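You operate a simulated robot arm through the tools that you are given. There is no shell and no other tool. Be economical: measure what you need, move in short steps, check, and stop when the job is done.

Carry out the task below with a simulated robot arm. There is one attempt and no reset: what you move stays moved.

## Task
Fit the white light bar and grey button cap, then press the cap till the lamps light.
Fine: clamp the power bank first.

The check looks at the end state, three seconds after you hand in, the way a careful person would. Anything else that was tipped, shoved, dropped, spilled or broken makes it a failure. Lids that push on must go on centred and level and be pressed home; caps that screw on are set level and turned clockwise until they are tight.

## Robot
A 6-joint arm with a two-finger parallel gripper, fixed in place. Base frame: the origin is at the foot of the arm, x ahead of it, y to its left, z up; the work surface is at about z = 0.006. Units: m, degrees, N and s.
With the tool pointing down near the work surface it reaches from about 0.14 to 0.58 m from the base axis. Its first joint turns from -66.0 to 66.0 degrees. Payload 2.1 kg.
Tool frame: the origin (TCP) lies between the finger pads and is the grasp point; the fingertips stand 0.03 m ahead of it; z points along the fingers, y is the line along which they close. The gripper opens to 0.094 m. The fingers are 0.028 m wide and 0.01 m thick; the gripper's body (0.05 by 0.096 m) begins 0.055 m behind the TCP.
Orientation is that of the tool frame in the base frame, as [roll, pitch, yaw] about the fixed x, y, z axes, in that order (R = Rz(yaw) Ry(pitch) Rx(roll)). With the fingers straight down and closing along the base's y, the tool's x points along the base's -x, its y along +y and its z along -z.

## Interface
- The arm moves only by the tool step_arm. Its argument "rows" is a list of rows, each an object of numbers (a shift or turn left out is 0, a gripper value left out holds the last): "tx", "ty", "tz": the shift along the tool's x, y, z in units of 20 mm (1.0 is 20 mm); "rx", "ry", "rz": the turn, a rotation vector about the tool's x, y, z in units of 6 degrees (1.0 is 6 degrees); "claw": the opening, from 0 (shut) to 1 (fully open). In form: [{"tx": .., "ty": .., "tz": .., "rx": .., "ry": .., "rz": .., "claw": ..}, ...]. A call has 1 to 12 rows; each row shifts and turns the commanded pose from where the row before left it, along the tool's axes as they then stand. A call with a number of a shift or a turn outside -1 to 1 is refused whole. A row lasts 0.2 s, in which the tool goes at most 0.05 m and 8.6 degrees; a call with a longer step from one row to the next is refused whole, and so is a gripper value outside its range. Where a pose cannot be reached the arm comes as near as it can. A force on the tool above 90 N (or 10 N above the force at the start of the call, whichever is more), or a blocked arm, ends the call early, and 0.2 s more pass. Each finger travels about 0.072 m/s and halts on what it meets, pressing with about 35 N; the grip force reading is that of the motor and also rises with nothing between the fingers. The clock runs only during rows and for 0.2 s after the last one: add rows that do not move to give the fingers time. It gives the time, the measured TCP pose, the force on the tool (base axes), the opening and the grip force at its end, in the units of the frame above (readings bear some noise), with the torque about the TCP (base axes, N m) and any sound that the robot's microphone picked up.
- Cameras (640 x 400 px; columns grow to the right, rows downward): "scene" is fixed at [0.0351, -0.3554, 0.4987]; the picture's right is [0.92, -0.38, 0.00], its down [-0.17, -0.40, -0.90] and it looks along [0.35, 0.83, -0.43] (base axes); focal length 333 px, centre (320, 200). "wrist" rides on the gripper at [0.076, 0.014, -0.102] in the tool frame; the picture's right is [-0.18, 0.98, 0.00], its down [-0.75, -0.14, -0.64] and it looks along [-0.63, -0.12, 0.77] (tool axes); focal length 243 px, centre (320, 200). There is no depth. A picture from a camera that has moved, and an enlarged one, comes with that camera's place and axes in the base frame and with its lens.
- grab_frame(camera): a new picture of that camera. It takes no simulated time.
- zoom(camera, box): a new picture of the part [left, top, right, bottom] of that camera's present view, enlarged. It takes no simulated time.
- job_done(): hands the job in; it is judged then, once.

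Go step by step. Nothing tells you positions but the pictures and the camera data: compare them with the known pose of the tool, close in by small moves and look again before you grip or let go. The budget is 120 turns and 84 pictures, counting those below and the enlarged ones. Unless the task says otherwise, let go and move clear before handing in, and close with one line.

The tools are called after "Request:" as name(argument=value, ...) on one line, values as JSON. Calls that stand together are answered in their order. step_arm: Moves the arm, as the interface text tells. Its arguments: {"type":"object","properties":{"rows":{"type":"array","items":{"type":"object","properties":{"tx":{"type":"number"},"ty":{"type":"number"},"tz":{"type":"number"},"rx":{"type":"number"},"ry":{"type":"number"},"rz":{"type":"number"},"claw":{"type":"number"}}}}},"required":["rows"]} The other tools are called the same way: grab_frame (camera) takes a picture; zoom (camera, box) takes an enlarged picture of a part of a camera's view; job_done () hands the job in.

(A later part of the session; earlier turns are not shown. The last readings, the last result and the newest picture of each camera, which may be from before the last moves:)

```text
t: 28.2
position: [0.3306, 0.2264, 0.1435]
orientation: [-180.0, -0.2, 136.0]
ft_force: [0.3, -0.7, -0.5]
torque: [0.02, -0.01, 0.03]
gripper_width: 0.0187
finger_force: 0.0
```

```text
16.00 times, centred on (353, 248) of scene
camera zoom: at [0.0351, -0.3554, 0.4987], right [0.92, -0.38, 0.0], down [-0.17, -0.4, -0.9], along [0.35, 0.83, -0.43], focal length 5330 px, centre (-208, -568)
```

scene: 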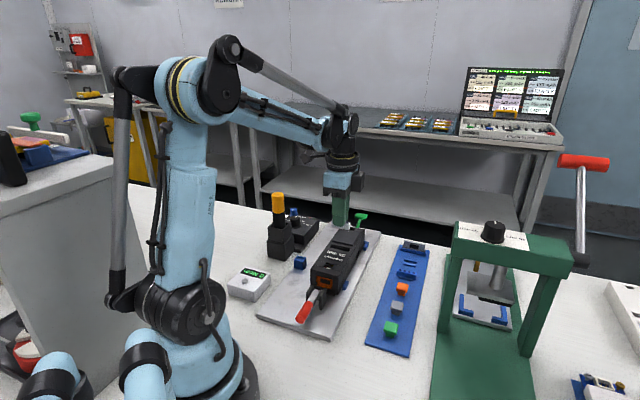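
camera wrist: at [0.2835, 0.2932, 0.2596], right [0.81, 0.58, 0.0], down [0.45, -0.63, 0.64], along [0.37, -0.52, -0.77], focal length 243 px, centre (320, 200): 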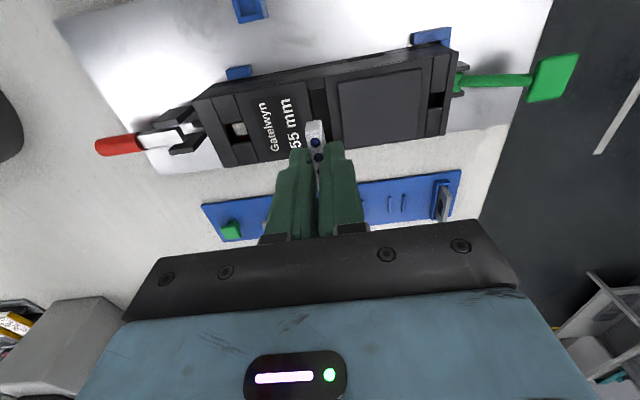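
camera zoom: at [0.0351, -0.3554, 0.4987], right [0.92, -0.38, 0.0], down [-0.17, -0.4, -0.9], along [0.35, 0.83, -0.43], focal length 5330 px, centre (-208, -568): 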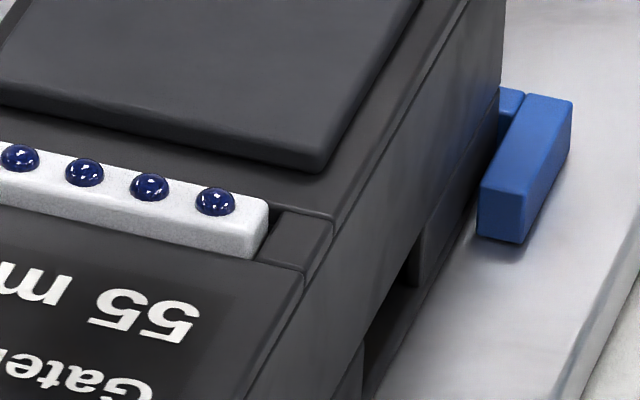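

The bar sits about 1.3 mm toward the label side. I'll grip it again, shift it +1.3 mm and press it while gripped.

Request:
step_arm(rows=[{"ty": 0.065}, {"tz": 1}, {"tz": 1}, {"tz": 0.5}, {}, {"claw": 0.0}, {}, {}])

Request:
step_arm(rows=[{"tz": 0.05}, {"tz": 0.05}, {}])

Request:
zoom(camera="scene", box=[320, 220, 360, 260])

Request:
zoom(camera="wrist", box=[260, 85, 380, 165])

```text
t: 30.0
position: [0.334, 0.2342, 0.0947]
orientation: [178.6, -0.1, 136.0]
ft_force: [33.0, 35.4, 65.1]
torque: [1.42, -1.35, 0.02]
gripper_width: 0.0
finger_force: 33.3
```

```text
t: 30.8
position: [0.3317, 0.2318, 0.0924]
orientation: [179.6, -0.1, 136.1]
ft_force: [12.1, 14.9, 86.1]
torque: [0.27, -0.21, -0.03]
gripper_width: 0.0001
finger_force: 33.1
```

```text
10.00 times, centred on (340, 240) of scene
camera zoom: at [0.0347, -0.3556, 0.4986], right [0.92, -0.38, 0.0], down [-0.17, -0.4, -0.9], along [0.35, 0.83, -0.43], focal length 3332 px, centre (120, -200)
```

zoom: 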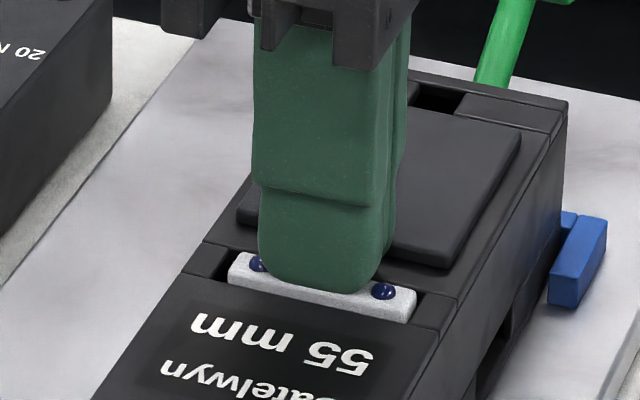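

```text
5.00 times, centred on (320, 125) of wrist
camera zoom: at [0.2865, 0.2943, 0.1949], right [0.82, 0.58, 0.01], down [0.44, -0.63, 0.64], along [0.37, -0.52, -0.77], focal length 1213 px, centre (320, 575)
```

zoom: 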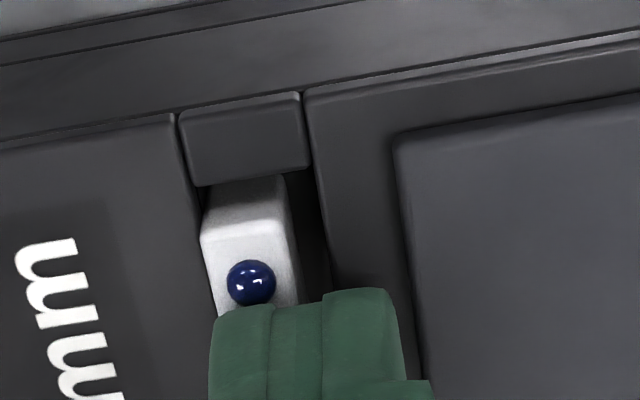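

The fingers closed on top of the bar instead of around it, so they pressed it further in. I lift and look.

Request:
step_arm(rows=[{"tz": -0.5}, {"tz": -1}, {"tz": -1}, {}])

Request:
zoom(camera="wrist", box=[270, 60, 380, 160])

Request:
zoom(camera="scene", box=[320, 220, 360, 260])

```text
t: 31.8
position: [0.3304, 0.2292, 0.1385]
orientation: [-180.0, -0.2, 136.0]
ft_force: [-0.6, 1.0, -0.7]
torque: [0.0, 0.0, 0.01]
gripper_width: 0.0
finger_force: 33.1
```

```text
4.00 times, centred on (325, 110) of wrist
camera zoom: at [0.2853, 0.2939, 0.241], right [0.81, 0.58, 0.0], down [0.45, -0.63, 0.64], along [0.37, -0.52, -0.77], focal length 970 px, centre (300, 560)
```

zoom: 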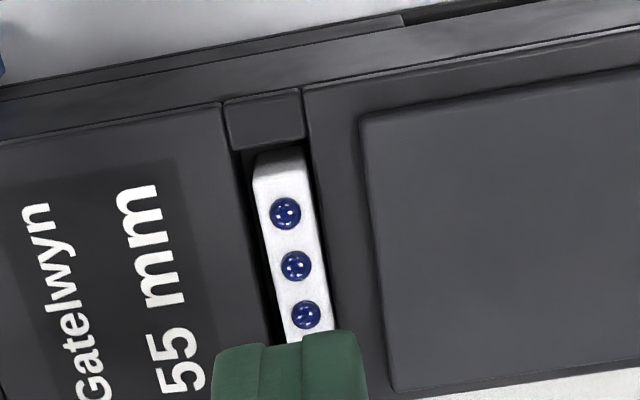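

```text
10.00 times, centred on (340, 240) of scene
camera zoom: at [0.0351, -0.3554, 0.4987], right [0.92, -0.38, 0.0], down [-0.17, -0.4, -0.9], along [0.35, 0.83, -0.43], focal length 3332 px, centre (120, -200)
```

zoom: 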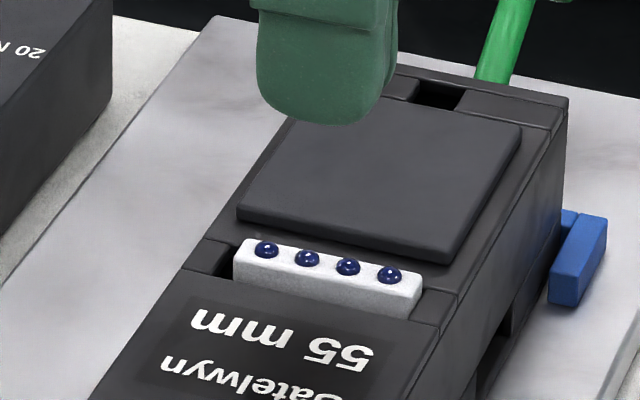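

The bar is now centred in the slot but sprang back up about 3–4 mm. I'll press it straight down on its centre.

Request:
step_arm(rows=[{"tx": -0.1, "ty": -0.05}, {"tz": 1}, {"tz": 0.8}, {}])

Request:
zoom(camera="scene", box=[320, 220, 360, 260])

```text
t: 32.8
position: [0.3304, 0.2278, 0.1023]
orientation: [-180.0, -0.3, 136.0]
ft_force: [0.7, 0.0, 0.2]
torque: [0.0, 0.03, 0.03]
gripper_width: 0.0
finger_force: 33.2
```

```text
10.00 times, centred on (340, 240) of scene
camera zoom: at [0.0351, -0.3554, 0.4987], right [0.92, -0.38, 0.0], down [-0.17, -0.4, -0.9], along [0.35, 0.83, -0.43], focal length 3332 px, centre (120, -200)
```

zoom: 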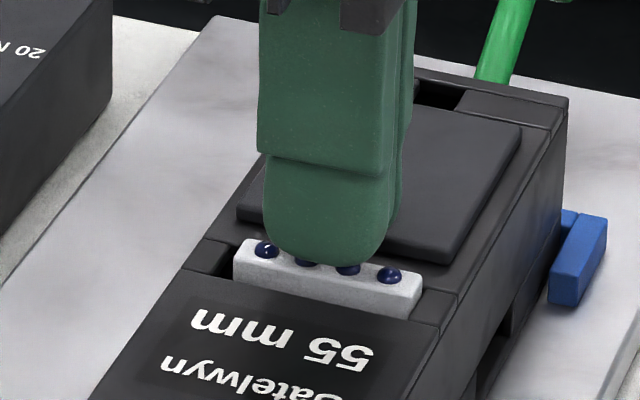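

Request:
step_arm(rows=[{"tz": 0.1}, {"tz": 0.1}, {"tz": 0.1}, {"tz": 0.1}, {"tz": 0.1}, {"tz": 0.1}, {"tz": 0.1}, {"tz": 0.1}, {"tz": 0.1}])

Request:
zoom(camera="scene", box=[320, 220, 360, 260])

```text
t: 34.4
position: [0.3307, 0.2272, 0.0943]
orientation: [-179.8, -0.3, 136.0]
ft_force: [-1.1, -1.2, 43.3]
torque: [0.05, 0.12, 0.01]
gripper_width: 0.0
finger_force: 32.8
stopped in row 7: the force on the tool passed its limit at 96 N (the readings are from after the stop); the commanded pose is now the measured one
```

```text
10.00 times, centred on (340, 240) of scene
camera zoom: at [0.0349, -0.3555, 0.4987], right [0.92, -0.38, 0.0], down [-0.17, -0.4, -0.9], along [0.35, 0.83, -0.43], focal length 3332 px, centre (120, -200)
```

zoom: 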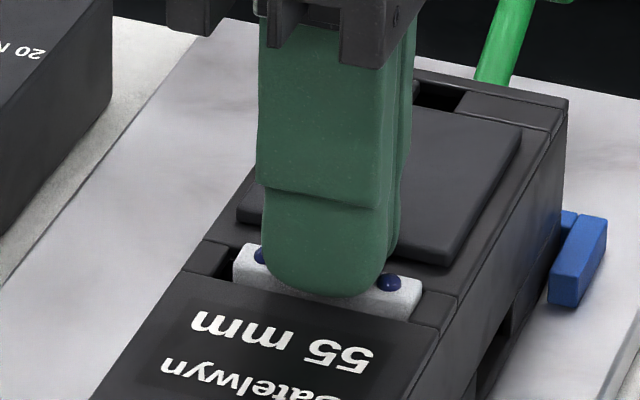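

Request:
step_arm(rows=[{"tz": -0.5, "tx": -0.5}, {"tz": -1, "tx": -1}, {"tz": -1, "tx": -0.8}, {}])

Request:
zoom(camera="wrist", box=[270, 20, 370, 110])

Request:
zoom(camera="scene", box=[335, 237, 367, 259])

```text
t: 35.4
position: [0.3641, 0.1974, 0.1416]
orientation: [-179.7, -0.3, 136.0]
ft_force: [0.7, 0.6, 0.3]
torque: [0.0, -0.02, 0.02]
gripper_width: 0.0001
finger_force: 32.8
```

```text
4.44 times, centred on (320, 65) of wrist
camera zoom: at [0.3205, 0.2606, 0.2441], right [0.82, 0.58, -0.01], down [0.45, -0.62, 0.64], along [0.37, -0.52, -0.77], focal length 1078 px, centre (320, 800)
```

zoom: 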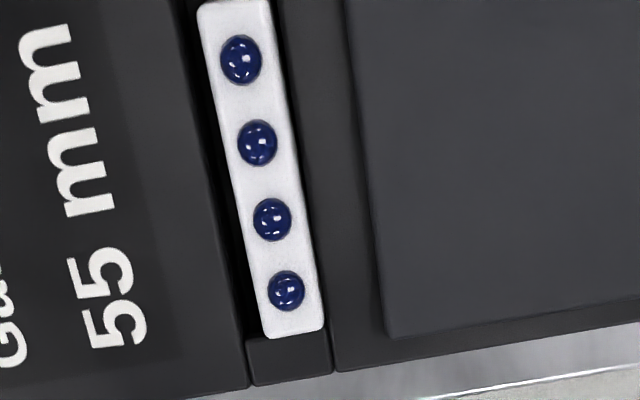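

```text
16.00 times, centred on (351, 248) of scene
camera zoom: at [0.0351, -0.3554, 0.4987], right [0.92, -0.38, 0.0], down [-0.17, -0.4, -0.9], along [0.35, 0.83, -0.43], focal length 5330 px, centre (-176, -568)
```

zoom: 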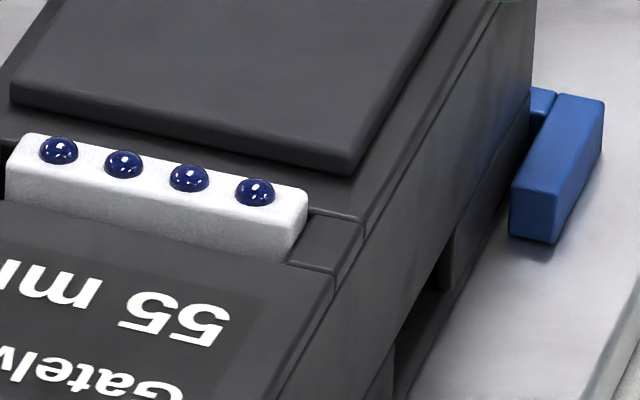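

The bar looks within 1 mm of centred but has not clicked home. I'll grip its protruding edge again, set it to the slot centre and push down while holding it.

Request:
step_arm(rows=[{"tx": 1, "claw": 0.25, "rx": -0.05}, {"tx": 1}, {"tx": 0.3, "ty": -0.02}, {"tz": 1}, {"tz": 1}, {"tz": 0.3}, {}])

Request:
zoom(camera="wrist", box=[260, 85, 380, 165])

Request:
zoom(camera="scene", box=[320, 220, 360, 260])

```text
t: 37.0
position: [0.331, 0.2289, 0.0973]
orientation: [180.0, -0.3, 135.9]
ft_force: [0.4, 0.3, 0.4]
torque: [-0.03, 0.0, -0.02]
gripper_width: 0.0236
finger_force: 0.1
```

```text
5.00 times, centred on (320, 125) of wrist
camera zoom: at [0.2863, 0.2922, 0.2005], right [0.81, 0.58, 0.0], down [0.45, -0.63, 0.64], along [0.37, -0.52, -0.77], focal length 1213 px, centre (320, 575)
```

zoom: 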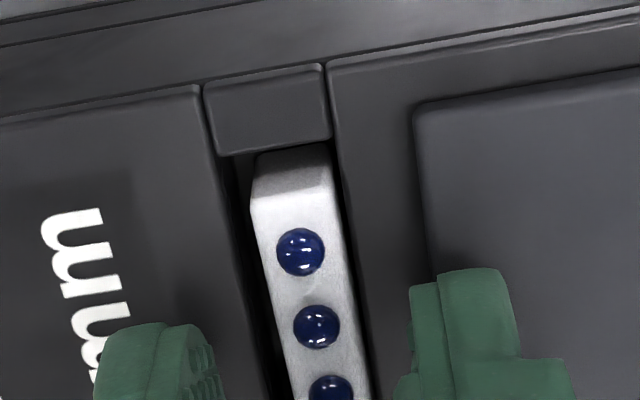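

```text
10.00 times, centred on (340, 240) of scene
camera zoom: at [0.0351, -0.3554, 0.4987], right [0.92, -0.38, 0.0], down [-0.17, -0.4, -0.9], along [0.35, 0.83, -0.43], focal length 3332 px, centre (120, -200)
```

zoom: 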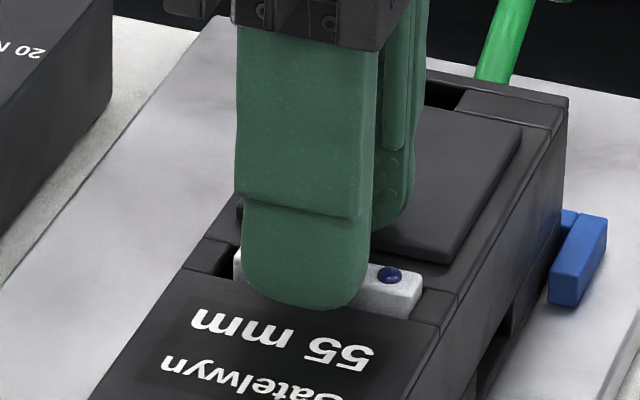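

The bar leans about 1.3 mm toward the panel side. I shift, descend and grip it upright at the slot centre.

Request:
step_arm(rows=[{"ty": -0.09, "tx": 0.02}, {"tz": 0.15}, {"tz": 0.15}, {}, {"claw": 0}, {}, {}])

Request:
zoom(camera="wrist", box=[260, 85, 380, 165])

```text
t: 37.9
position: [0.3301, 0.2294, 0.0954]
orientation: [179.7, -0.4, 136.1]
ft_force: [-2.0, -2.8, 45.8]
torque: [0.51, -0.54, 0.01]
gripper_width: 0.0213
finger_force: 0.0
stopped in row 4: the force on the tool passed its limit at 95 N (the readings are from after the stop); the commanded pose is now the measured one
```

```text
5.00 times, centred on (320, 125) of wrist
camera zoom: at [0.2855, 0.2912, 0.1986], right [0.81, 0.58, 0.0], down [0.45, -0.63, 0.64], along [0.37, -0.52, -0.77], focal length 1213 px, centre (320, 575)
```

zoom: 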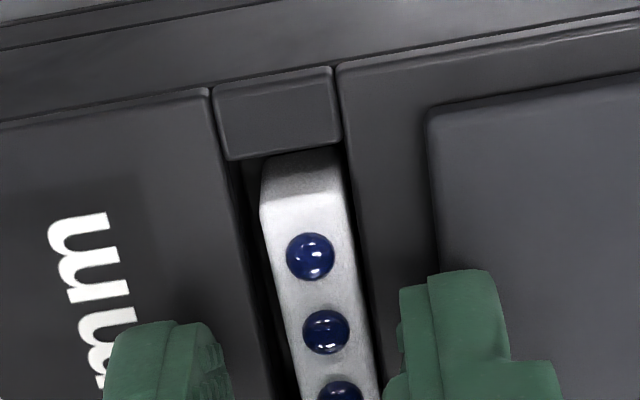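

The right finger hit the raised panel, so gripping there has no room. Instead I'll close the fingers, press lightly on top and drag the bar 1.4 mm back to centre by friction before pressing.

Request:
step_arm(rows=[{"tz": -0.6, "rx": 0.0}, {"claw": 0, "ty": 0.04}, {}, {"tz": 0.4}, {"tz": 0.1}, {}])

```text
t: 39.3
position: [0.3307, 0.2283, 0.097]
orientation: [179.8, -0.3, 136.0]
ft_force: [0.0, -0.3, 0.5]
torque: [0.0, 0.0, 0.02]
gripper_width: 0.0
finger_force: 33.1
```

Request:
step_arm(rows=[{"tz": 0.05}, {}])

Request:
step_arm(rows=[{"tz": 0.05}, {}])

Request:
step_arm(rows=[{"tz": 0.05}, {}])

```text
t: 39.9
position: [0.33, 0.2284, 0.0952]
orientation: [179.9, -0.3, 136.1]
ft_force: [1.0, 0.0, 16.4]
torque: [-0.02, -0.01, 0.03]
gripper_width: 0.0002
finger_force: 33.1
```

```text
t: 40.5
position: [0.3306, 0.2282, 0.0944]
orientation: [179.9, -0.3, 135.9]
ft_force: [-5.5, -3.8, 46.0]
torque: [-0.02, 0.24, -0.01]
gripper_width: 0.0001
finger_force: 32.9
```

```text
t: 41.1
position: [0.3299, 0.2297, 0.094]
orientation: [179.9, -0.3, 136.0]
ft_force: [-5.6, -4.4, 59.8]
torque: [0.0, 0.28, -0.05]
gripper_width: 0.0
finger_force: 33.1
```

Request:
step_arm(rows=[{"ty": -0.05}, {"ty": -0.05}, {}])

Request:
zoom(camera="wrist", box=[260, 85, 380, 165])

```text
t: 41.9
position: [0.3286, 0.2267, 0.0943]
orientation: [179.7, -0.3, 136.0]
ft_force: [-0.3, 0.0, 43.5]
torque: [0.16, 0.03, 0.01]
gripper_width: 0.0
finger_force: 33.2
```

```text
5.00 times, centred on (320, 125) of wrist
camera zoom: at [0.2846, 0.2907, 0.1968], right [0.81, 0.58, 0.0], down [0.44, -0.63, 0.64], along [0.37, -0.52, -0.77], focal length 1213 px, centre (320, 575)
```

zoom: 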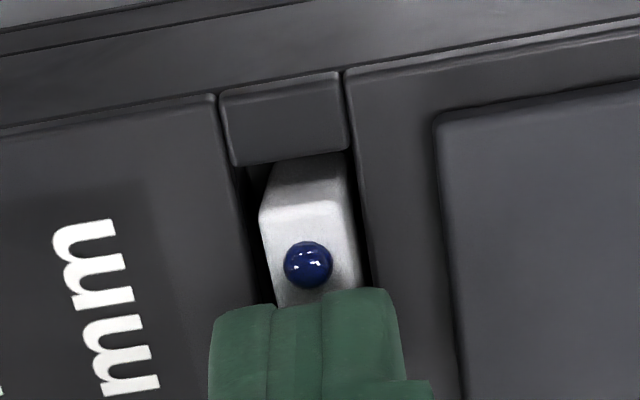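

Dragging by friction slips, and the bar stays about 1.3 mm off on a hard rim. I'll rise and turn the tool 90° so I can grip the bar by its ends and guide it exactly.

Request:
step_arm(rows=[{"tz": -1}, {"tz": -1}, {"tz": -1, "rz": -1}, {"rz": -1}, {"rz": -1}, {"rz": -1}, {"rz": -1}, {"rz": -1}, {"rz": -1}, {"rz": -1}, {"rz": -1}, {}])

Request:
step_arm(rows=[{"rz": -1, "claw": 0.62}, {"rz": -1}, {"rz": -1}, {"rz": -1}, {"rz": -1}, {"rz": -1}, {}])

Request:
grab_frame(camera="wrist")

```text
t: 44.5
position: [0.3294, 0.227, 0.1537]
orientation: [179.6, 0.0, -169.9]
ft_force: [-0.8, 0.8, 1.2]
torque: [0.01, 0.03, 0.01]
gripper_width: 0.0
finger_force: 33.2
```

```text
t: 46.1
position: [0.3287, 0.227, 0.1536]
orientation: [179.7, 0.0, -133.8]
ft_force: [-0.8, 0.1, 0.4]
torque: [0.02, -0.01, -0.02]
gripper_width: 0.0585
finger_force: 0.2
```

```text
24 pictures are left
camera wrist: at [0.2656, 0.182, 0.2557], right [-0.58, 0.81, 0.01], down [0.63, 0.44, 0.64], along [0.52, 0.38, -0.77], focal length 243 px, centre (320, 200)
```

wrist: 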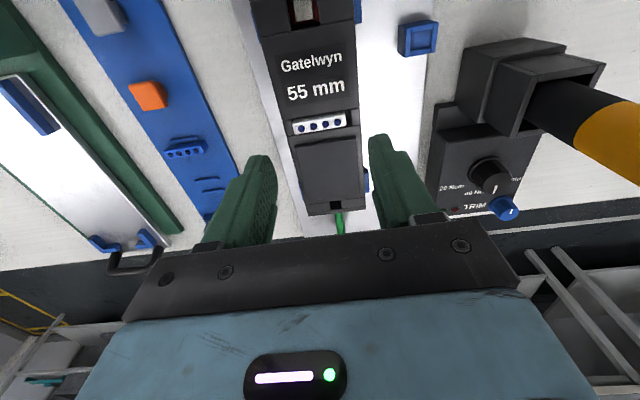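

Request:
zoom(camera="wrist", box=[270, 90, 380, 150])

```text
5.82 times, centred on (325, 120) of wrist
camera zoom: at [0.2656, 0.182, 0.2557], right [-0.58, 0.81, 0.01], down [0.63, 0.44, 0.64], along [0.52, 0.38, -0.77], focal length 1412 px, centre (291, 666)
```

zoom: 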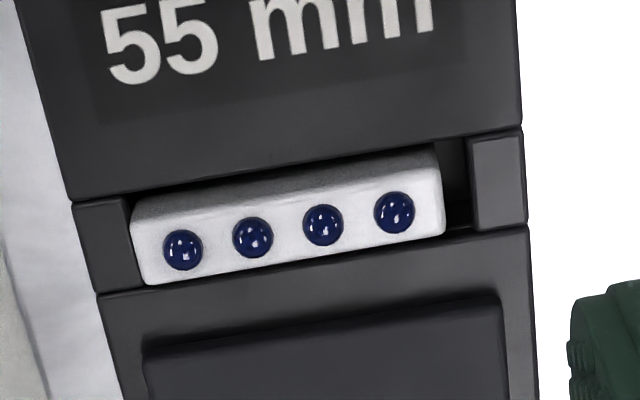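

This view shows it clearly: the slot is about 49 mm long and the bar is shifted about 1.5 mm toward one end and 1.2 mm toward the panel. I'll grip it by its ends and re-centre it.

Request:
step_arm(rows=[{"tx": -0.075}, {"tz": 1}, {"tz": 1}, {"tz": 0.9}, {"tz": 0.1}, {}])

```text
t: 47.5
position: [0.3294, 0.227, 0.0936]
orientation: [179.8, 0.1, -134.0]
ft_force: [0.5, 0.1, -0.8]
torque: [0.0, 0.03, 0.0]
gripper_width: 0.0581
finger_force: 0.1
```

Request:
step_arm(rows=[{"tz": 0.1}, {"claw": 0.4}, {}, {"claw": 0.3}, {}, {}])

Request:
zoom(camera="scene", box=[320, 220, 360, 260])

```text
t: 48.9
position: [0.329, 0.2279, 0.0926]
orientation: [179.8, 0.1, -134.0]
ft_force: [7.4, -8.7, 40.4]
torque: [-0.6, -0.52, -0.1]
gripper_width: 0.0422
finger_force: 34.6
```

```text
10.00 times, centred on (340, 240) of scene
camera zoom: at [0.0349, -0.3555, 0.4987], right [0.92, -0.38, 0.0], down [-0.17, -0.4, -0.9], along [0.35, 0.83, -0.43], focal length 3332 px, centre (120, -200)
```

zoom: 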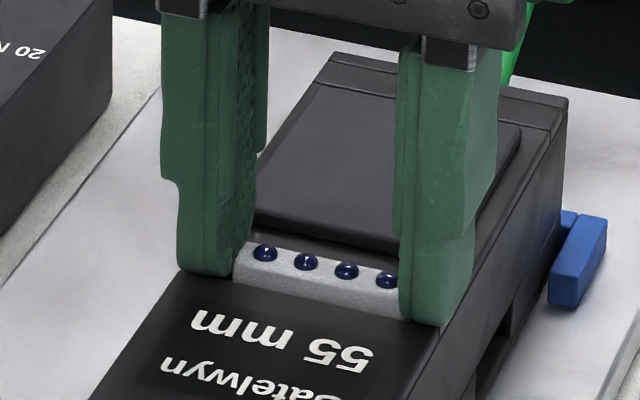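

The bar is gripped at its ends (42 mm). I lift slightly to free it, re-centre and push down.

Request:
step_arm(rows=[{"tz": -0.15}, {"tz": -0.15}, {"tx": 0.065}, {}, {}])

Request:
zoom(camera="wrist", box=[265, 110, 375, 180])

```text
t: 50.1
position: [0.3284, 0.2274, 0.0982]
orientation: [179.8, 0.1, -134.0]
ft_force: [0.7, -0.1, 0.1]
torque: [-0.03, 0.0, -0.03]
gripper_width: 0.0415
finger_force: 35.3
```

```text
5.71 times, centred on (320, 145) of wrist
camera zoom: at [0.2656, 0.1815, 0.1999], right [-0.58, 0.81, 0.01], down [0.63, 0.44, 0.64], along [0.52, 0.38, -0.77], focal length 1386 px, centre (320, 514)
```

zoom: 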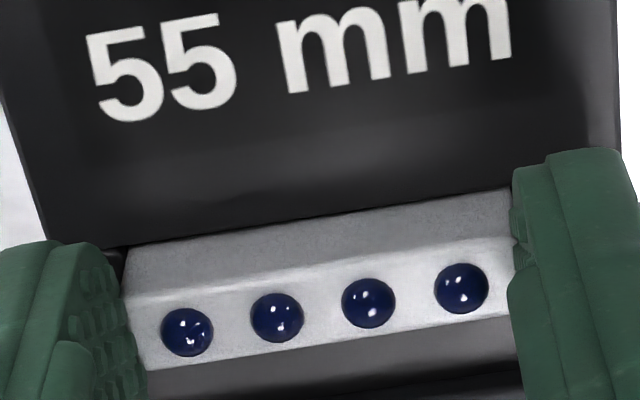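

Request:
step_arm(rows=[{"tx": -0.04}, {"tz": 0.1}, {"tz": 0.1}, {"tz": 0.05}, {}])

Request:
step_arm(rows=[{"tz": 0.05}, {}])

Request:
step_arm(rows=[{"tz": 0.05}, {}])

```text
t: 51.3
position: [0.3293, 0.2267, 0.0924]
orientation: [179.7, 0.2, -134.0]
ft_force: [-1.8, -1.4, 26.9]
torque: [-0.17, -0.04, -0.01]
gripper_width: 0.0415
finger_force: 35.1
```

```text
t: 51.9
position: [0.3283, 0.228, 0.0923]
orientation: [179.8, 0.0, -134.1]
ft_force: [-7.9, -9.4, 68.6]
torque: [-0.39, 0.05, 0.03]
gripper_width: 0.0416
finger_force: 35.2
```

```text
t: 52.5
position: [0.3297, 0.2266, 0.0923]
orientation: [179.8, 0.0, -133.9]
ft_force: [-8.2, -17.5, 86.2]
torque: [-0.73, -0.1, 0.02]
gripper_width: 0.0418
finger_force: 35.5
```

It stops at 86 N, which is probably the fingertips on the bank. I release, rise 2 mm, grip the bar higher and push again.

Request:
step_arm(rows=[{"tz": -0.13}, {}, {"claw": 0.5}, {}, {"tz": -0.1}, {}, {"claw": 0.3}, {}, {}])

Request:
step_arm(rows=[{"tz": 0.05}, {}])

Request:
step_arm(rows=[{"tz": 0.05}, {}])

```text
t: 54.5
position: [0.3309, 0.2278, 0.0942]
orientation: [179.7, 0.1, -134.0]
ft_force: [0.3, 1.0, 0.6]
torque: [-0.04, 0.0, -0.04]
gripper_width: 0.0416
finger_force: 34.9
```

```text
t: 55.1
position: [0.3299, 0.2286, 0.0936]
orientation: [179.8, 0.1, -133.9]
ft_force: [-0.4, 0.2, 23.7]
torque: [0.07, 0.04, 0.03]
gripper_width: 0.0417
finger_force: 34.8
```

```text
t: 55.7
position: [0.3298, 0.2285, 0.0932]
orientation: [179.7, 0.2, -134.0]
ft_force: [-0.8, 1.5, 30.4]
torque: [0.12, 0.01, -0.01]
gripper_width: 0.0418
finger_force: 34.7
```

Request:
step_arm(rows=[{"tz": 0.05}, {}, {"tx": 0.04}, {"tx": -0.04}, {"tx": -0.04}, {"tx": 0.04}, {}])

Request:
zoom(camera="wrist", box=[265, 110, 375, 180])

```text
t: 57.3
position: [0.3286, 0.2287, 0.0917]
orientation: [179.7, 0.1, -134.1]
ft_force: [-0.3, -5.9, 17.9]
torque: [-0.36, -0.14, -0.05]
gripper_width: 0.0419
finger_force: 35.5
```

```text
5.71 times, centred on (320, 145) of wrist
camera zoom: at [0.2666, 0.183, 0.1942], right [-0.58, 0.82, 0.0], down [0.63, 0.44, 0.64], along [0.52, 0.38, -0.77], focal length 1386 px, centre (320, 514)
```

zoom: 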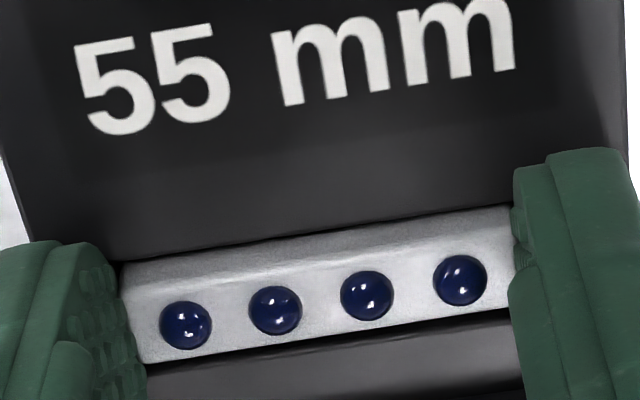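

The bar now looks centred. I release it and press straight down on top with closed fingers.

Request:
step_arm(rows=[{"tz": -0.03}, {"claw": 0.5}, {}, {"tz": -0.5}, {"tz": -0.5, "claw": 0}, {}, {}, {"tx": -0.07}, {"tz": 0.5}, {}])

Request:
zoom(camera="scene", box=[320, 220, 360, 260])

```text
t: 59.5
position: [0.3307, 0.2302, 0.1017]
orientation: [179.7, 0.1, -134.0]
ft_force: [0.3, 0.1, 0.8]
torque: [0.03, 0.01, -0.02]
gripper_width: 0.0
finger_force: 32.8
```

```text
10.00 times, centred on (340, 240) of scene
camera zoom: at [0.0351, -0.3554, 0.4987], right [0.92, -0.38, 0.0], down [-0.17, -0.4, -0.9], along [0.35, 0.83, -0.43], focal length 3332 px, centre (120, -200)
```

zoom: 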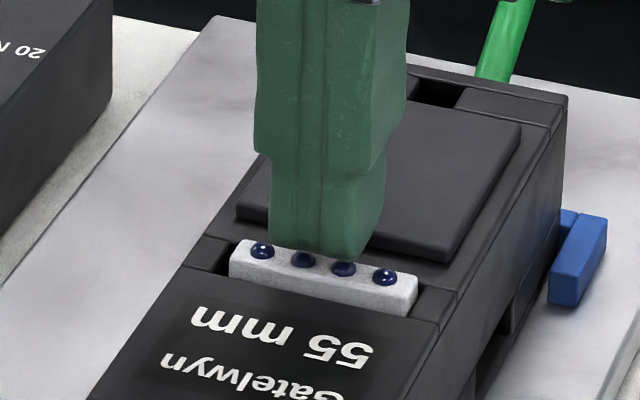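

Request:
step_arm(rows=[{"tz": 0.1}, {"tz": 0.1}, {"tz": 0.05}, {}])

Request:
step_arm(rows=[{"tz": 0.06}, {"tz": 0.06}, {}])

Request:
step_arm(rows=[{"tz": 0.06}, {"tz": 0.06}, {}])

```text
t: 60.5
position: [0.3308, 0.2297, 0.0983]
orientation: [179.7, 0.1, -134.1]
ft_force: [0.5, 0.1, -0.3]
torque: [0.02, -0.03, 0.03]
gripper_width: 0.0
finger_force: 33.3
```

```text
t: 61.3
position: [0.3309, 0.2296, 0.0954]
orientation: [179.7, 0.0, -134.0]
ft_force: [-0.6, 0.3, 4.7]
torque: [0.03, 0.02, -0.02]
gripper_width: 0.0
finger_force: 33.9
```

```text
t: 62.1
position: [0.3302, 0.2292, 0.0938]
orientation: [179.6, 0.1, -134.0]
ft_force: [1.6, -1.5, 55.5]
torque: [-0.1, 0.01, -0.03]
gripper_width: 0.0002
finger_force: 32.8
```

Request:
step_arm(rows=[{"tz": 0.06}, {}])

Request:
step_arm(rows=[{"tz": 0.04}, {}, {}])

```text
t: 62.7
position: [0.3311, 0.2299, 0.0939]
orientation: [179.7, 0.1, -133.9]
ft_force: [-4.2, -4.4, 77.9]
torque: [-0.17, 0.18, -0.01]
gripper_width: 0.0
finger_force: 33.1
```

```text
t: 63.5
position: [0.3308, 0.2306, 0.0941]
orientation: [179.6, 0.2, -134.0]
ft_force: [-1.4, -4.3, 87.8]
torque: [-0.13, 0.09, -0.02]
gripper_width: 0.0
finger_force: 33.1
```

Request:
step_arm(rows=[{"tz": -0.5}, {"tz": -1}, {"tz": -1}, {"tz": -0.5, "tx": 0.1}, {}])

Request:
zoom(camera="wrist", box=[270, 90, 380, 150])

```text
t: 64.7
position: [0.3329, 0.2286, 0.1519]
orientation: [179.7, 0.1, -134.0]
ft_force: [-0.8, -0.7, 0.8]
torque: [0.0, 0.03, 0.03]
gripper_width: 0.0
finger_force: 33.0
```

```text
5.82 times, centred on (325, 120) of wrist
camera zoom: at [0.2689, 0.1817, 0.2544], right [-0.58, 0.82, 0.01], down [0.63, 0.44, 0.64], along [0.52, 0.38, -0.77], focal length 1412 px, centre (291, 666)
```

zoom: 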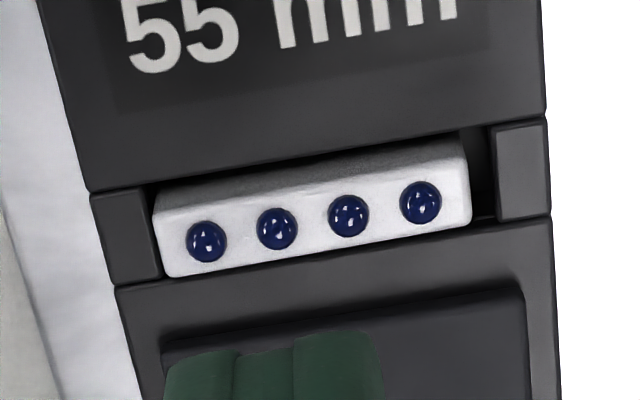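

In width the bar is now centred, but along the slot it is still about 1.4 mm toward one end, likely sitting on the rim. I grip the ends again with the gripper centred on the slot.

Request:
step_arm(rows=[{"tx": -0.055, "ty": 0.19, "claw": 0.62}, {}, {}, {"tz": 1}, {"tz": 1}, {"tz": 0.8}, {"tz": 0.12}, {}, {"claw": 0.3}, {}, {}, {}])

Request:
step_arm(rows=[{"tz": -0.1}, {}, {}])

Request:
zoom(camera="wrist", box=[255, 100, 385, 185])

```text
t: 67.3
position: [0.3286, 0.2316, 0.0933]
orientation: [179.7, 0.0, -134.0]
ft_force: [-0.7, 0.0, 0.0]
torque: [-0.01, 0.03, 0.0]
gripper_width: 0.0413
finger_force: 34.6
```

```text
t: 68.1
position: [0.3281, 0.2312, 0.0947]
orientation: [179.6, 0.2, -133.9]
ft_force: [-0.3, 0.1, -0.1]
torque: [0.02, 0.0, 0.0]
gripper_width: 0.0416
finger_force: 34.6
```

```text
4.71 times, centred on (320, 142) of wrist
camera zoom: at [0.2646, 0.1862, 0.197], right [-0.58, 0.81, 0.01], down [0.63, 0.44, 0.64], along [0.52, 0.38, -0.77], focal length 1142 px, centre (320, 471)
```

zoom: 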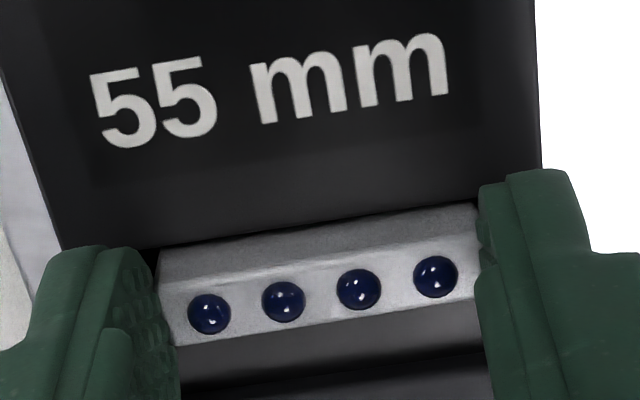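

Request:
step_arm(rows=[{"ty": -0.02}, {"tz": 0.1}, {}])

Request:
step_arm(rows=[{"tz": 0.07}, {}])

Request:
step_arm(rows=[{"tz": 0.05}, {}])

```text
t: 68.9
position: [0.3274, 0.2306, 0.0924]
orientation: [179.7, 0.1, -133.9]
ft_force: [-0.4, -1.2, 1.6]
torque: [-0.04, 0.01, -0.01]
gripper_width: 0.0416
finger_force: 35.3
```

```text
t: 69.5
position: [0.3273, 0.2298, 0.0924]
orientation: [179.8, 0.2, -133.9]
ft_force: [3.1, -0.5, 29.3]
torque: [-0.19, -0.28, 0.04]
gripper_width: 0.0416
finger_force: 34.5
```

```text
t: 70.1
position: [0.3275, 0.2303, 0.0918]
orientation: [179.7, 0.2, -134.0]
ft_force: [1.4, 0.1, 70.0]
torque: [-0.28, -0.28, -0.04]
gripper_width: 0.0416
finger_force: 34.9
```

Request:
step_arm(rows=[{"tz": -0.11}, {}, {"claw": 0.5}, {}, {"tz": -0.5}, {"tz": -0.3, "claw": 0}, {}, {}, {}, {"tz": 0.5}, {}])

Request:
step_arm(rows=[{"tz": 0.1}, {"tz": 0.06}, {"tz": 0.06}, {}])

Request:
step_arm(rows=[{"tz": 0.06}, {"tz": 0.06}, {}])

```text
t: 72.5
position: [0.3285, 0.2311, 0.0994]
orientation: [179.7, 0.1, -133.9]
ft_force: [-0.5, -0.5, -0.5]
torque: [0.03, 0.0, 0.0]
gripper_width: 0.0001
finger_force: 32.6
```

```text
t: 73.5
position: [0.3285, 0.2315, 0.0943]
orientation: [179.7, 0.2, -134.0]
ft_force: [-2.5, -1.2, 55.5]
torque: [-0.04, 0.06, 0.0]
gripper_width: 0.0001
finger_force: 32.8
```

```text
t: 74.1
position: [0.328, 0.2312, 0.0945]
orientation: [179.7, -0.1, -134.0]
ft_force: [-2.0, -1.8, 40.7]
torque: [-0.07, 0.08, 0.0]
gripper_width: 0.0
finger_force: 32.9
stopped in row 2: the force on the tool passed its limit at 94 N (the readings are from after the stop); the commanded pose is now the measured one
```

Request:
step_arm(rows=[{"tz": -0.5}, {"tz": -1}, {"tz": -1}, {"tz": -0.2}, {"tx": 1}, {"tx": 0.5}, {}])

Request:
zoom(camera="wrist", box=[270, 130, 390, 200])

```text
t: 75.7
position: [0.3079, 0.2101, 0.1472]
orientation: [179.7, 0.1, -134.0]
ft_force: [0.7, -0.2, -0.1]
torque: [0.01, 0.01, 0.01]
gripper_width: 0.0001
finger_force: 33.3
```

```text
5.33 times, centred on (330, 165) of wrist
camera zoom: at [0.2451, 0.1646, 0.2484], right [-0.58, 0.82, 0.01], down [0.63, 0.44, 0.64], along [0.52, 0.37, -0.77], focal length 1294 px, centre (267, 387)
```

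zoom: 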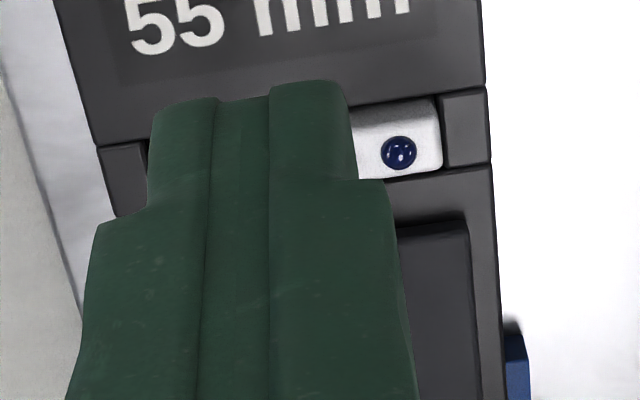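

The bar is now about 1.7 mm past centre the other way, and still protrudes about 4–5 mm. I re-grip 1.6 mm back, hold it high and push with moderate force while searching.

Request:
step_arm(rows=[{"tx": -0.8, "ty": -0.08, "claw": 0.62}, {"tx": -0.7}, {}, {"tz": 1}, {"tz": 1}, {"tz": 0.6}, {}, {"claw": 0.3}, {}, {}, {}])

Request:
step_arm(rows=[{"tz": 0.07}, {}])

Request:
step_arm(rows=[{"tz": 0.05}, {}])

```text
t: 78.1
position: [0.3307, 0.2302, 0.0942]
orientation: [179.7, 0.1, -134.0]
ft_force: [0.0, 0.2, 0.7]
torque: [0.01, -0.01, 0.03]
gripper_width: 0.0415
finger_force: 34.9
```

```text
t: 78.7
position: [0.3316, 0.2282, 0.0936]
orientation: [179.8, 0.1, -134.0]
ft_force: [0.2, -1.3, 17.9]
torque: [-0.04, -0.01, 0.02]
gripper_width: 0.0415
finger_force: 34.7
```

```text
t: 79.3
position: [0.3304, 0.2296, 0.0928]
orientation: [179.7, 0.1, -134.1]
ft_force: [2.4, 0.4, 25.9]
torque: [0.04, -0.12, -0.01]
gripper_width: 0.0418
finger_force: 35.2
```

Request:
step_arm(rows=[{"tx": 0.04}, {"tx": 0.04}, {}])

Request:
step_arm(rows=[{"tx": -0.05}, {"tx": -0.05}, {"tx": -0.05}, {}])

Request:
step_arm(rows=[{"tz": 0.04}, {"tx": 0.04}, {"ty": 0.05}, {}])

Request:
step_arm(rows=[{"ty": -0.05}, {"ty": -0.05}, {}])

```text
t: 80.1
position: [0.3294, 0.2291, 0.0929]
orientation: [179.8, 0.0, -133.9]
ft_force: [4.7, 4.0, 23.1]
torque: [0.15, -0.15, -0.03]
gripper_width: 0.0417
finger_force: 35.4
```

```text
t: 81.1
position: [0.3307, 0.2308, 0.0937]
orientation: [179.7, 0.1, -134.0]
ft_force: [-3.5, -5.4, 13.4]
torque: [-0.14, 0.15, -0.06]
gripper_width: 0.0417
finger_force: 35.2
```

```text
t: 82.1
position: [0.3308, 0.23, 0.0932]
orientation: [180.0, 0.2, -134.0]
ft_force: [7.8, -1.7, 41.0]
torque: [-0.28, -0.48, 0.03]
gripper_width: 0.0414
finger_force: 34.6
```

```text
t: 82.9
position: [0.332, 0.2302, 0.0929]
orientation: [179.4, 0.1, -134.0]
ft_force: [-1.0, 7.5, 50.7]
torque: [0.07, -0.07, -0.22]
gripper_width: 0.0417
finger_force: 34.9
```

I'll look at the screen and the samples on the back shelf for hints on what the seated bar should look like.

Request:
zoom(camera="scene", box=[460, 62, 565, 128])

Request:
zoom(camera="scene", box=[318, 230, 362, 258])

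```text
6.06 times, centred on (512, 95) of scene
camera zoom: at [0.0349, -0.3555, 0.4987], right [0.92, -0.38, 0.0], down [-0.17, -0.4, -0.9], along [0.35, 0.83, -0.43], focal length 2019 px, centre (-847, 836)
```

zoom: 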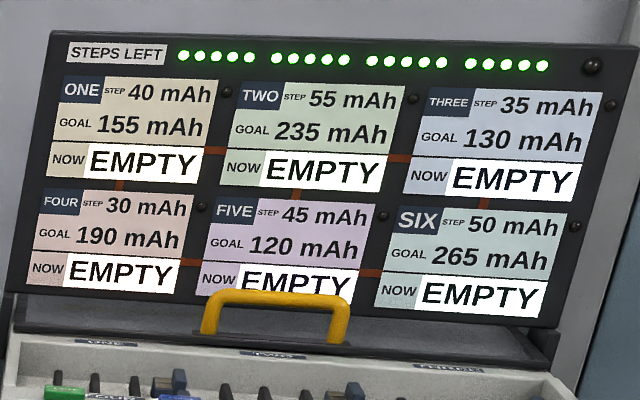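

```text
14.29 times, centred on (340, 244) of scene
camera zoom: at [0.0349, -0.3555, 0.4987], right [0.92, -0.38, 0.0], down [-0.17, -0.4, -0.9], along [0.35, 0.83, -0.43], focal length 4759 px, centre (34, -429)
```

zoom: 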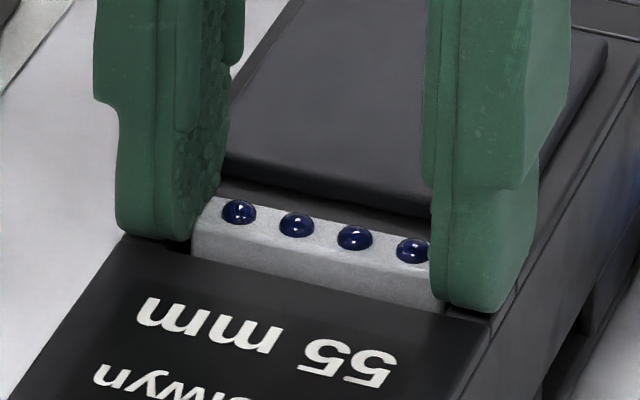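

The screen is unrelated. I lift the bar out, still gripped by its ends, to see the inside of the empty slot and find the real seat.

Request:
step_arm(rows=[{"tz": -0.5}, {"tz": -0.5}, {"tz": -1}, {"tz": -1}, {"tz": -0.6}, {"tx": 0.0}, {}])

Request:
zoom(camera="wrist", box=[265, 75, 375, 155])

```text
t: 84.5
position: [0.3305, 0.2297, 0.1629]
orientation: [179.7, 0.2, -134.1]
ft_force: [0.1, 0.1, -0.5]
torque: [-0.02, -0.04, 0.04]
gripper_width: 0.0416
finger_force: 34.9
```

```text
5.00 times, centred on (320, 115) of wrist
camera zoom: at [0.2681, 0.184, 0.2654], right [-0.58, 0.82, 0.01], down [0.63, 0.44, 0.64], along [0.52, 0.38, -0.77], focal length 1213 px, centre (320, 625)
```

zoom: 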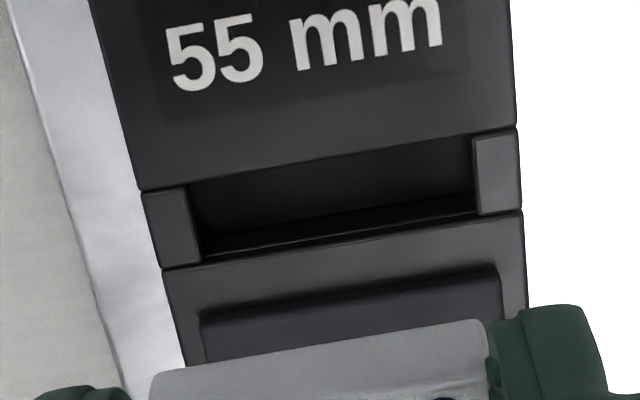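

The slot is a plain shallow pocket about 48 × 12.7 mm, with a flat floor. The held bar is about 3 mm off toward the label and 1.3 mm off along its length. I correct, lower and check.

Request:
step_arm(rows=[{"tx": -0.16, "ty": 0.065}, {"tz": 1}, {"tz": 1}, {"tz": 0.8}, {}, {}])

Request:
zoom(camera="wrist", box=[255, 90, 385, 180])

```text
t: 85.9
position: [0.3315, 0.2341, 0.1063]
orientation: [179.8, 0.0, -134.0]
ft_force: [-0.3, 0.2, 0.1]
torque: [0.02, 0.0, -0.02]
gripper_width: 0.0416
finger_force: 35.5
```

```text
4.44 times, centred on (320, 135) of wrist
camera zoom: at [0.2678, 0.188, 0.2087], right [-0.58, 0.82, 0.01], down [0.63, 0.44, 0.64], along [0.52, 0.38, -0.77], focal length 1078 px, centre (320, 489)
```

zoom: 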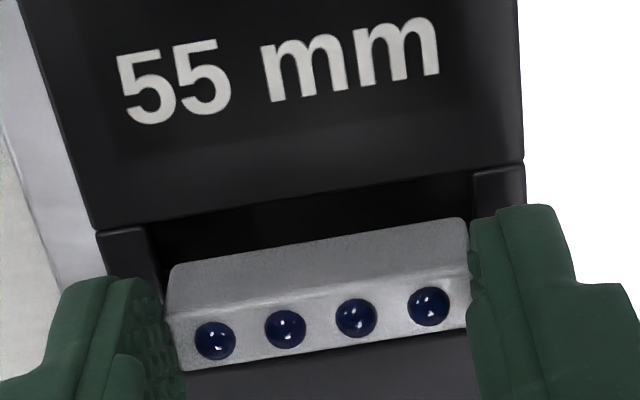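

Request:
step_arm(rows=[{"tx": -0.03, "ty": -0.04}, {"tz": 0.3}, {"tz": 0.2}, {}, {"tz": 0.08}, {}])

Request:
step_arm(rows=[{"tz": 0.06}, {}])

Request:
step_arm(rows=[{"tz": 0.06}, {}])

```text
t: 87.3
position: [0.332, 0.2335, 0.0965]
orientation: [179.8, 0.2, -134.0]
ft_force: [1.5, -1.8, 41.3]
torque: [0.04, -0.4, -0.07]
gripper_width: 0.0417
finger_force: 35.7
```

```text
t: 87.9
position: [0.3317, 0.2336, 0.0961]
orientation: [179.8, 0.1, -134.0]
ft_force: [-0.2, -8.2, 63.6]
torque: [-0.03, -0.73, -0.1]
gripper_width: 0.0418
finger_force: 35.3
```

```text
t: 88.3
position: [0.332, 0.2338, 0.0977]
orientation: [179.8, -0.1, -134.1]
ft_force: [-1.5, -1.7, 31.8]
torque: [0.1, -0.31, 0.01]
gripper_width: 0.0417
finger_force: 34.8
stopped in row 2: the force on the tool passed its limit at 93 N (the readings are from after the stop); the commanded pose is now the measured one
```

The fingertips are on the raised panel because the bar sits off-centre in the grip. I release it here (about 3 mm above the floor), then press and check.

Request:
step_arm(rows=[{"tz": -0.05}, {}, {"claw": 0.5}, {}, {"tz": -0.5}, {"tz": -0.5}, {"tz": -1}, {"tz": -0.9, "claw": 0}, {}])

Request:
zoom(camera="wrist", box=[265, 90, 375, 160])

```text
t: 90.3
position: [0.3324, 0.2312, 0.1543]
orientation: [179.7, -0.2, -134.0]
ft_force: [0.3, 0.2, 0.1]
torque: [0.04, 0.0, 0.01]
gripper_width: 0.0002
finger_force: 32.7
```

```text
5.71 times, centred on (320, 125) of wrist
camera zoom: at [0.2696, 0.1871, 0.2562], right [-0.58, 0.82, 0.0], down [0.63, 0.44, 0.64], along [0.52, 0.37, -0.77], focal length 1386 px, centre (320, 629)
```

zoom: 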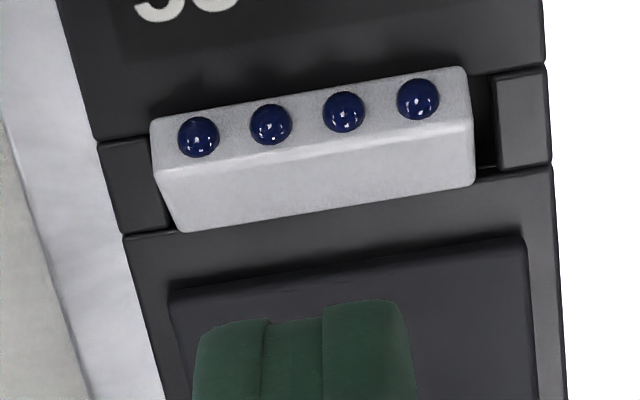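

The bar has tipped toward the label. I'll turn the tool back 90°, squeeze the bar between the pads across its thickness to stand it upright, and re-seat it from that grip.

Request:
step_arm(rows=[{"rz": 1, "claw": 0.4}, {"rz": 1}, {"rz": 1}, {"rz": 1}, {"rz": 1}, {"rz": 1}, {"rz": 1}, {"rz": 1}, {"rz": 1}, {"rz": 1}, {"rz": 1}, {"rz": 1}])

Request:
step_arm(rows=[{"rz": 1}, {"rz": 1}, {"rz": 1}, {}, {"tz": 1}, {"tz": 1}, {"tz": 0.8}, {}])

Request:
zoom(camera="wrist", box=[250, 80, 390, 170])

```text
t: 92.9
position: [0.3309, 0.2334, 0.1558]
orientation: [180.0, -0.3, 153.7]
ft_force: [0.2, -0.2, -0.4]
torque: [0.01, -0.01, -0.04]
gripper_width: 0.0377
finger_force: 0.0
```

```text
t: 94.7
position: [0.3315, 0.2324, 0.1001]
orientation: [-179.9, -0.2, 136.0]
ft_force: [0.8, 0.1, 0.3]
torque: [0.0, 0.01, 0.03]
gripper_width: 0.0378
finger_force: 0.0
```

```text
4.44 times, centred on (320, 125) of wrist
camera zoom: at [0.288, 0.2971, 0.2022], right [0.82, 0.58, 0.0], down [0.45, -0.63, 0.64], along [0.37, -0.52, -0.77], focal length 1078 px, centre (320, 533)
```

zoom: 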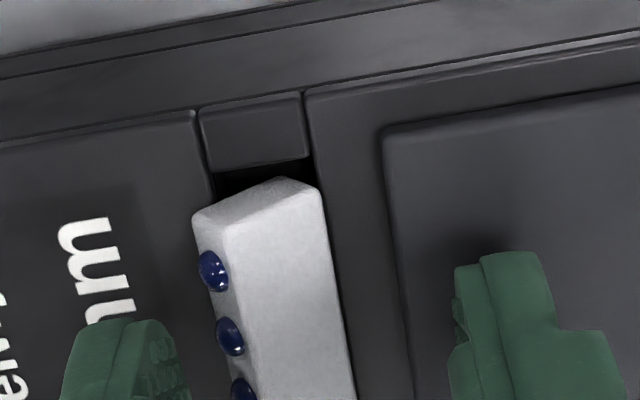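

The bar leans about 60° toward the label. I'll use the closed fingers from the label side to push its top upright.

Request:
step_arm(rows=[{"tz": -1, "claw": 0}, {"ty": -0.8}, {"ty": -0.85}, {}, {"tz": 1}, {"tz": 0.4}, {}])

```text
t: 96.3
position: [0.307, 0.2094, 0.0914]
orientation: [-179.8, -0.2, 136.0]
ft_force: [-0.9, -3.8, 19.0]
torque: [-0.14, -0.05, 0.01]
gripper_width: 0.0
finger_force: 32.9
```

Request:
step_arm(rows=[{"tz": -0.07}, {"ty": 0.2}, {"ty": 0.2}, {"ty": 0.2}, {"ty": 0.1}, {"ty": 0.08}, {}])

Request:
zoom(camera="wrist", box=[270, 80, 410, 170])

```text
t: 97.9
position: [0.3207, 0.2203, 0.0934]
orientation: [-180.0, -0.2, 136.1]
ft_force: [-3.9, -4.7, 3.6]
torque: [-0.14, 0.05, -0.09]
gripper_width: 0.0
finger_force: 33.2
```

```text
4.44 times, centred on (340, 125) of wrist
camera zoom: at [0.2763, 0.2833, 0.1953], right [0.82, 0.58, 0.0], down [0.45, -0.63, 0.64], along [0.37, -0.52, -0.77], focal length 1078 px, centre (231, 533)
```

zoom: 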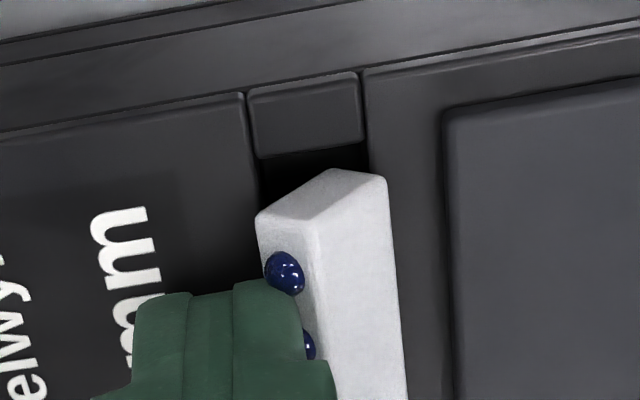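

Request:
step_arm(rows=[{"ty": 0.1}, {"ty": 0.1}, {}])

Request:
step_arm(rows=[{"ty": 0.06}, {"ty": 0.06}, {}])

Request:
zoom(camera="wrist", box=[270, 80, 410, 170])

```text
t: 98.7
position: [0.3216, 0.2239, 0.0929]
orientation: [-179.9, -0.2, 136.1]
ft_force: [-0.2, -0.1, -0.2]
torque: [-0.02, 0.0, 0.01]
gripper_width: 0.0001
finger_force: 32.7
```

```text
t: 99.5
position: [0.3252, 0.2262, 0.0934]
orientation: [-179.9, -0.1, 136.1]
ft_force: [-0.3, -1.1, 0.0]
torque: [0.01, -0.01, 0.04]
gripper_width: 0.0
finger_force: 32.7
```

```text
4.44 times, centred on (340, 125) of wrist
camera zoom: at [0.2802, 0.2894, 0.1951], right [0.82, 0.58, 0.0], down [0.45, -0.63, 0.64], along [0.37, -0.52, -0.77], focal length 1078 px, centre (231, 533)
```

zoom: 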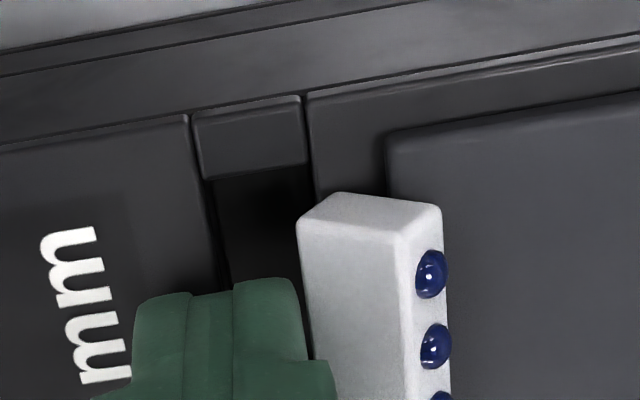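

The bar flipped over to the panel side and now lies with its lamps toward the panel. I'll push it back from the panel side, just above the panel, so its foot drops into the pocket.

Request:
step_arm(rows=[{"tz": -1}, {"tz": -0.4}, {"ty": 1}, {"ty": 1}, {"ty": 0.25}, {}, {"tz": 1}, {"tz": 0.2}, {}])

Request:
step_arm(rows=[{"tz": 0.05}, {}])

```text
t: 101.5
position: [0.3547, 0.2579, 0.0977]
orientation: [-179.9, -0.3, 136.0]
ft_force: [2.5, -2.7, 31.5]
torque: [-0.12, -0.13, 0.07]
gripper_width: 0.0002
finger_force: 33.0
```

```text
t: 102.1
position: [0.3563, 0.2583, 0.0973]
orientation: [-179.8, -0.2, 136.0]
ft_force: [-2.7, -6.6, 68.9]
torque: [-0.35, -0.03, -0.03]
gripper_width: 0.0002
finger_force: 33.1
```

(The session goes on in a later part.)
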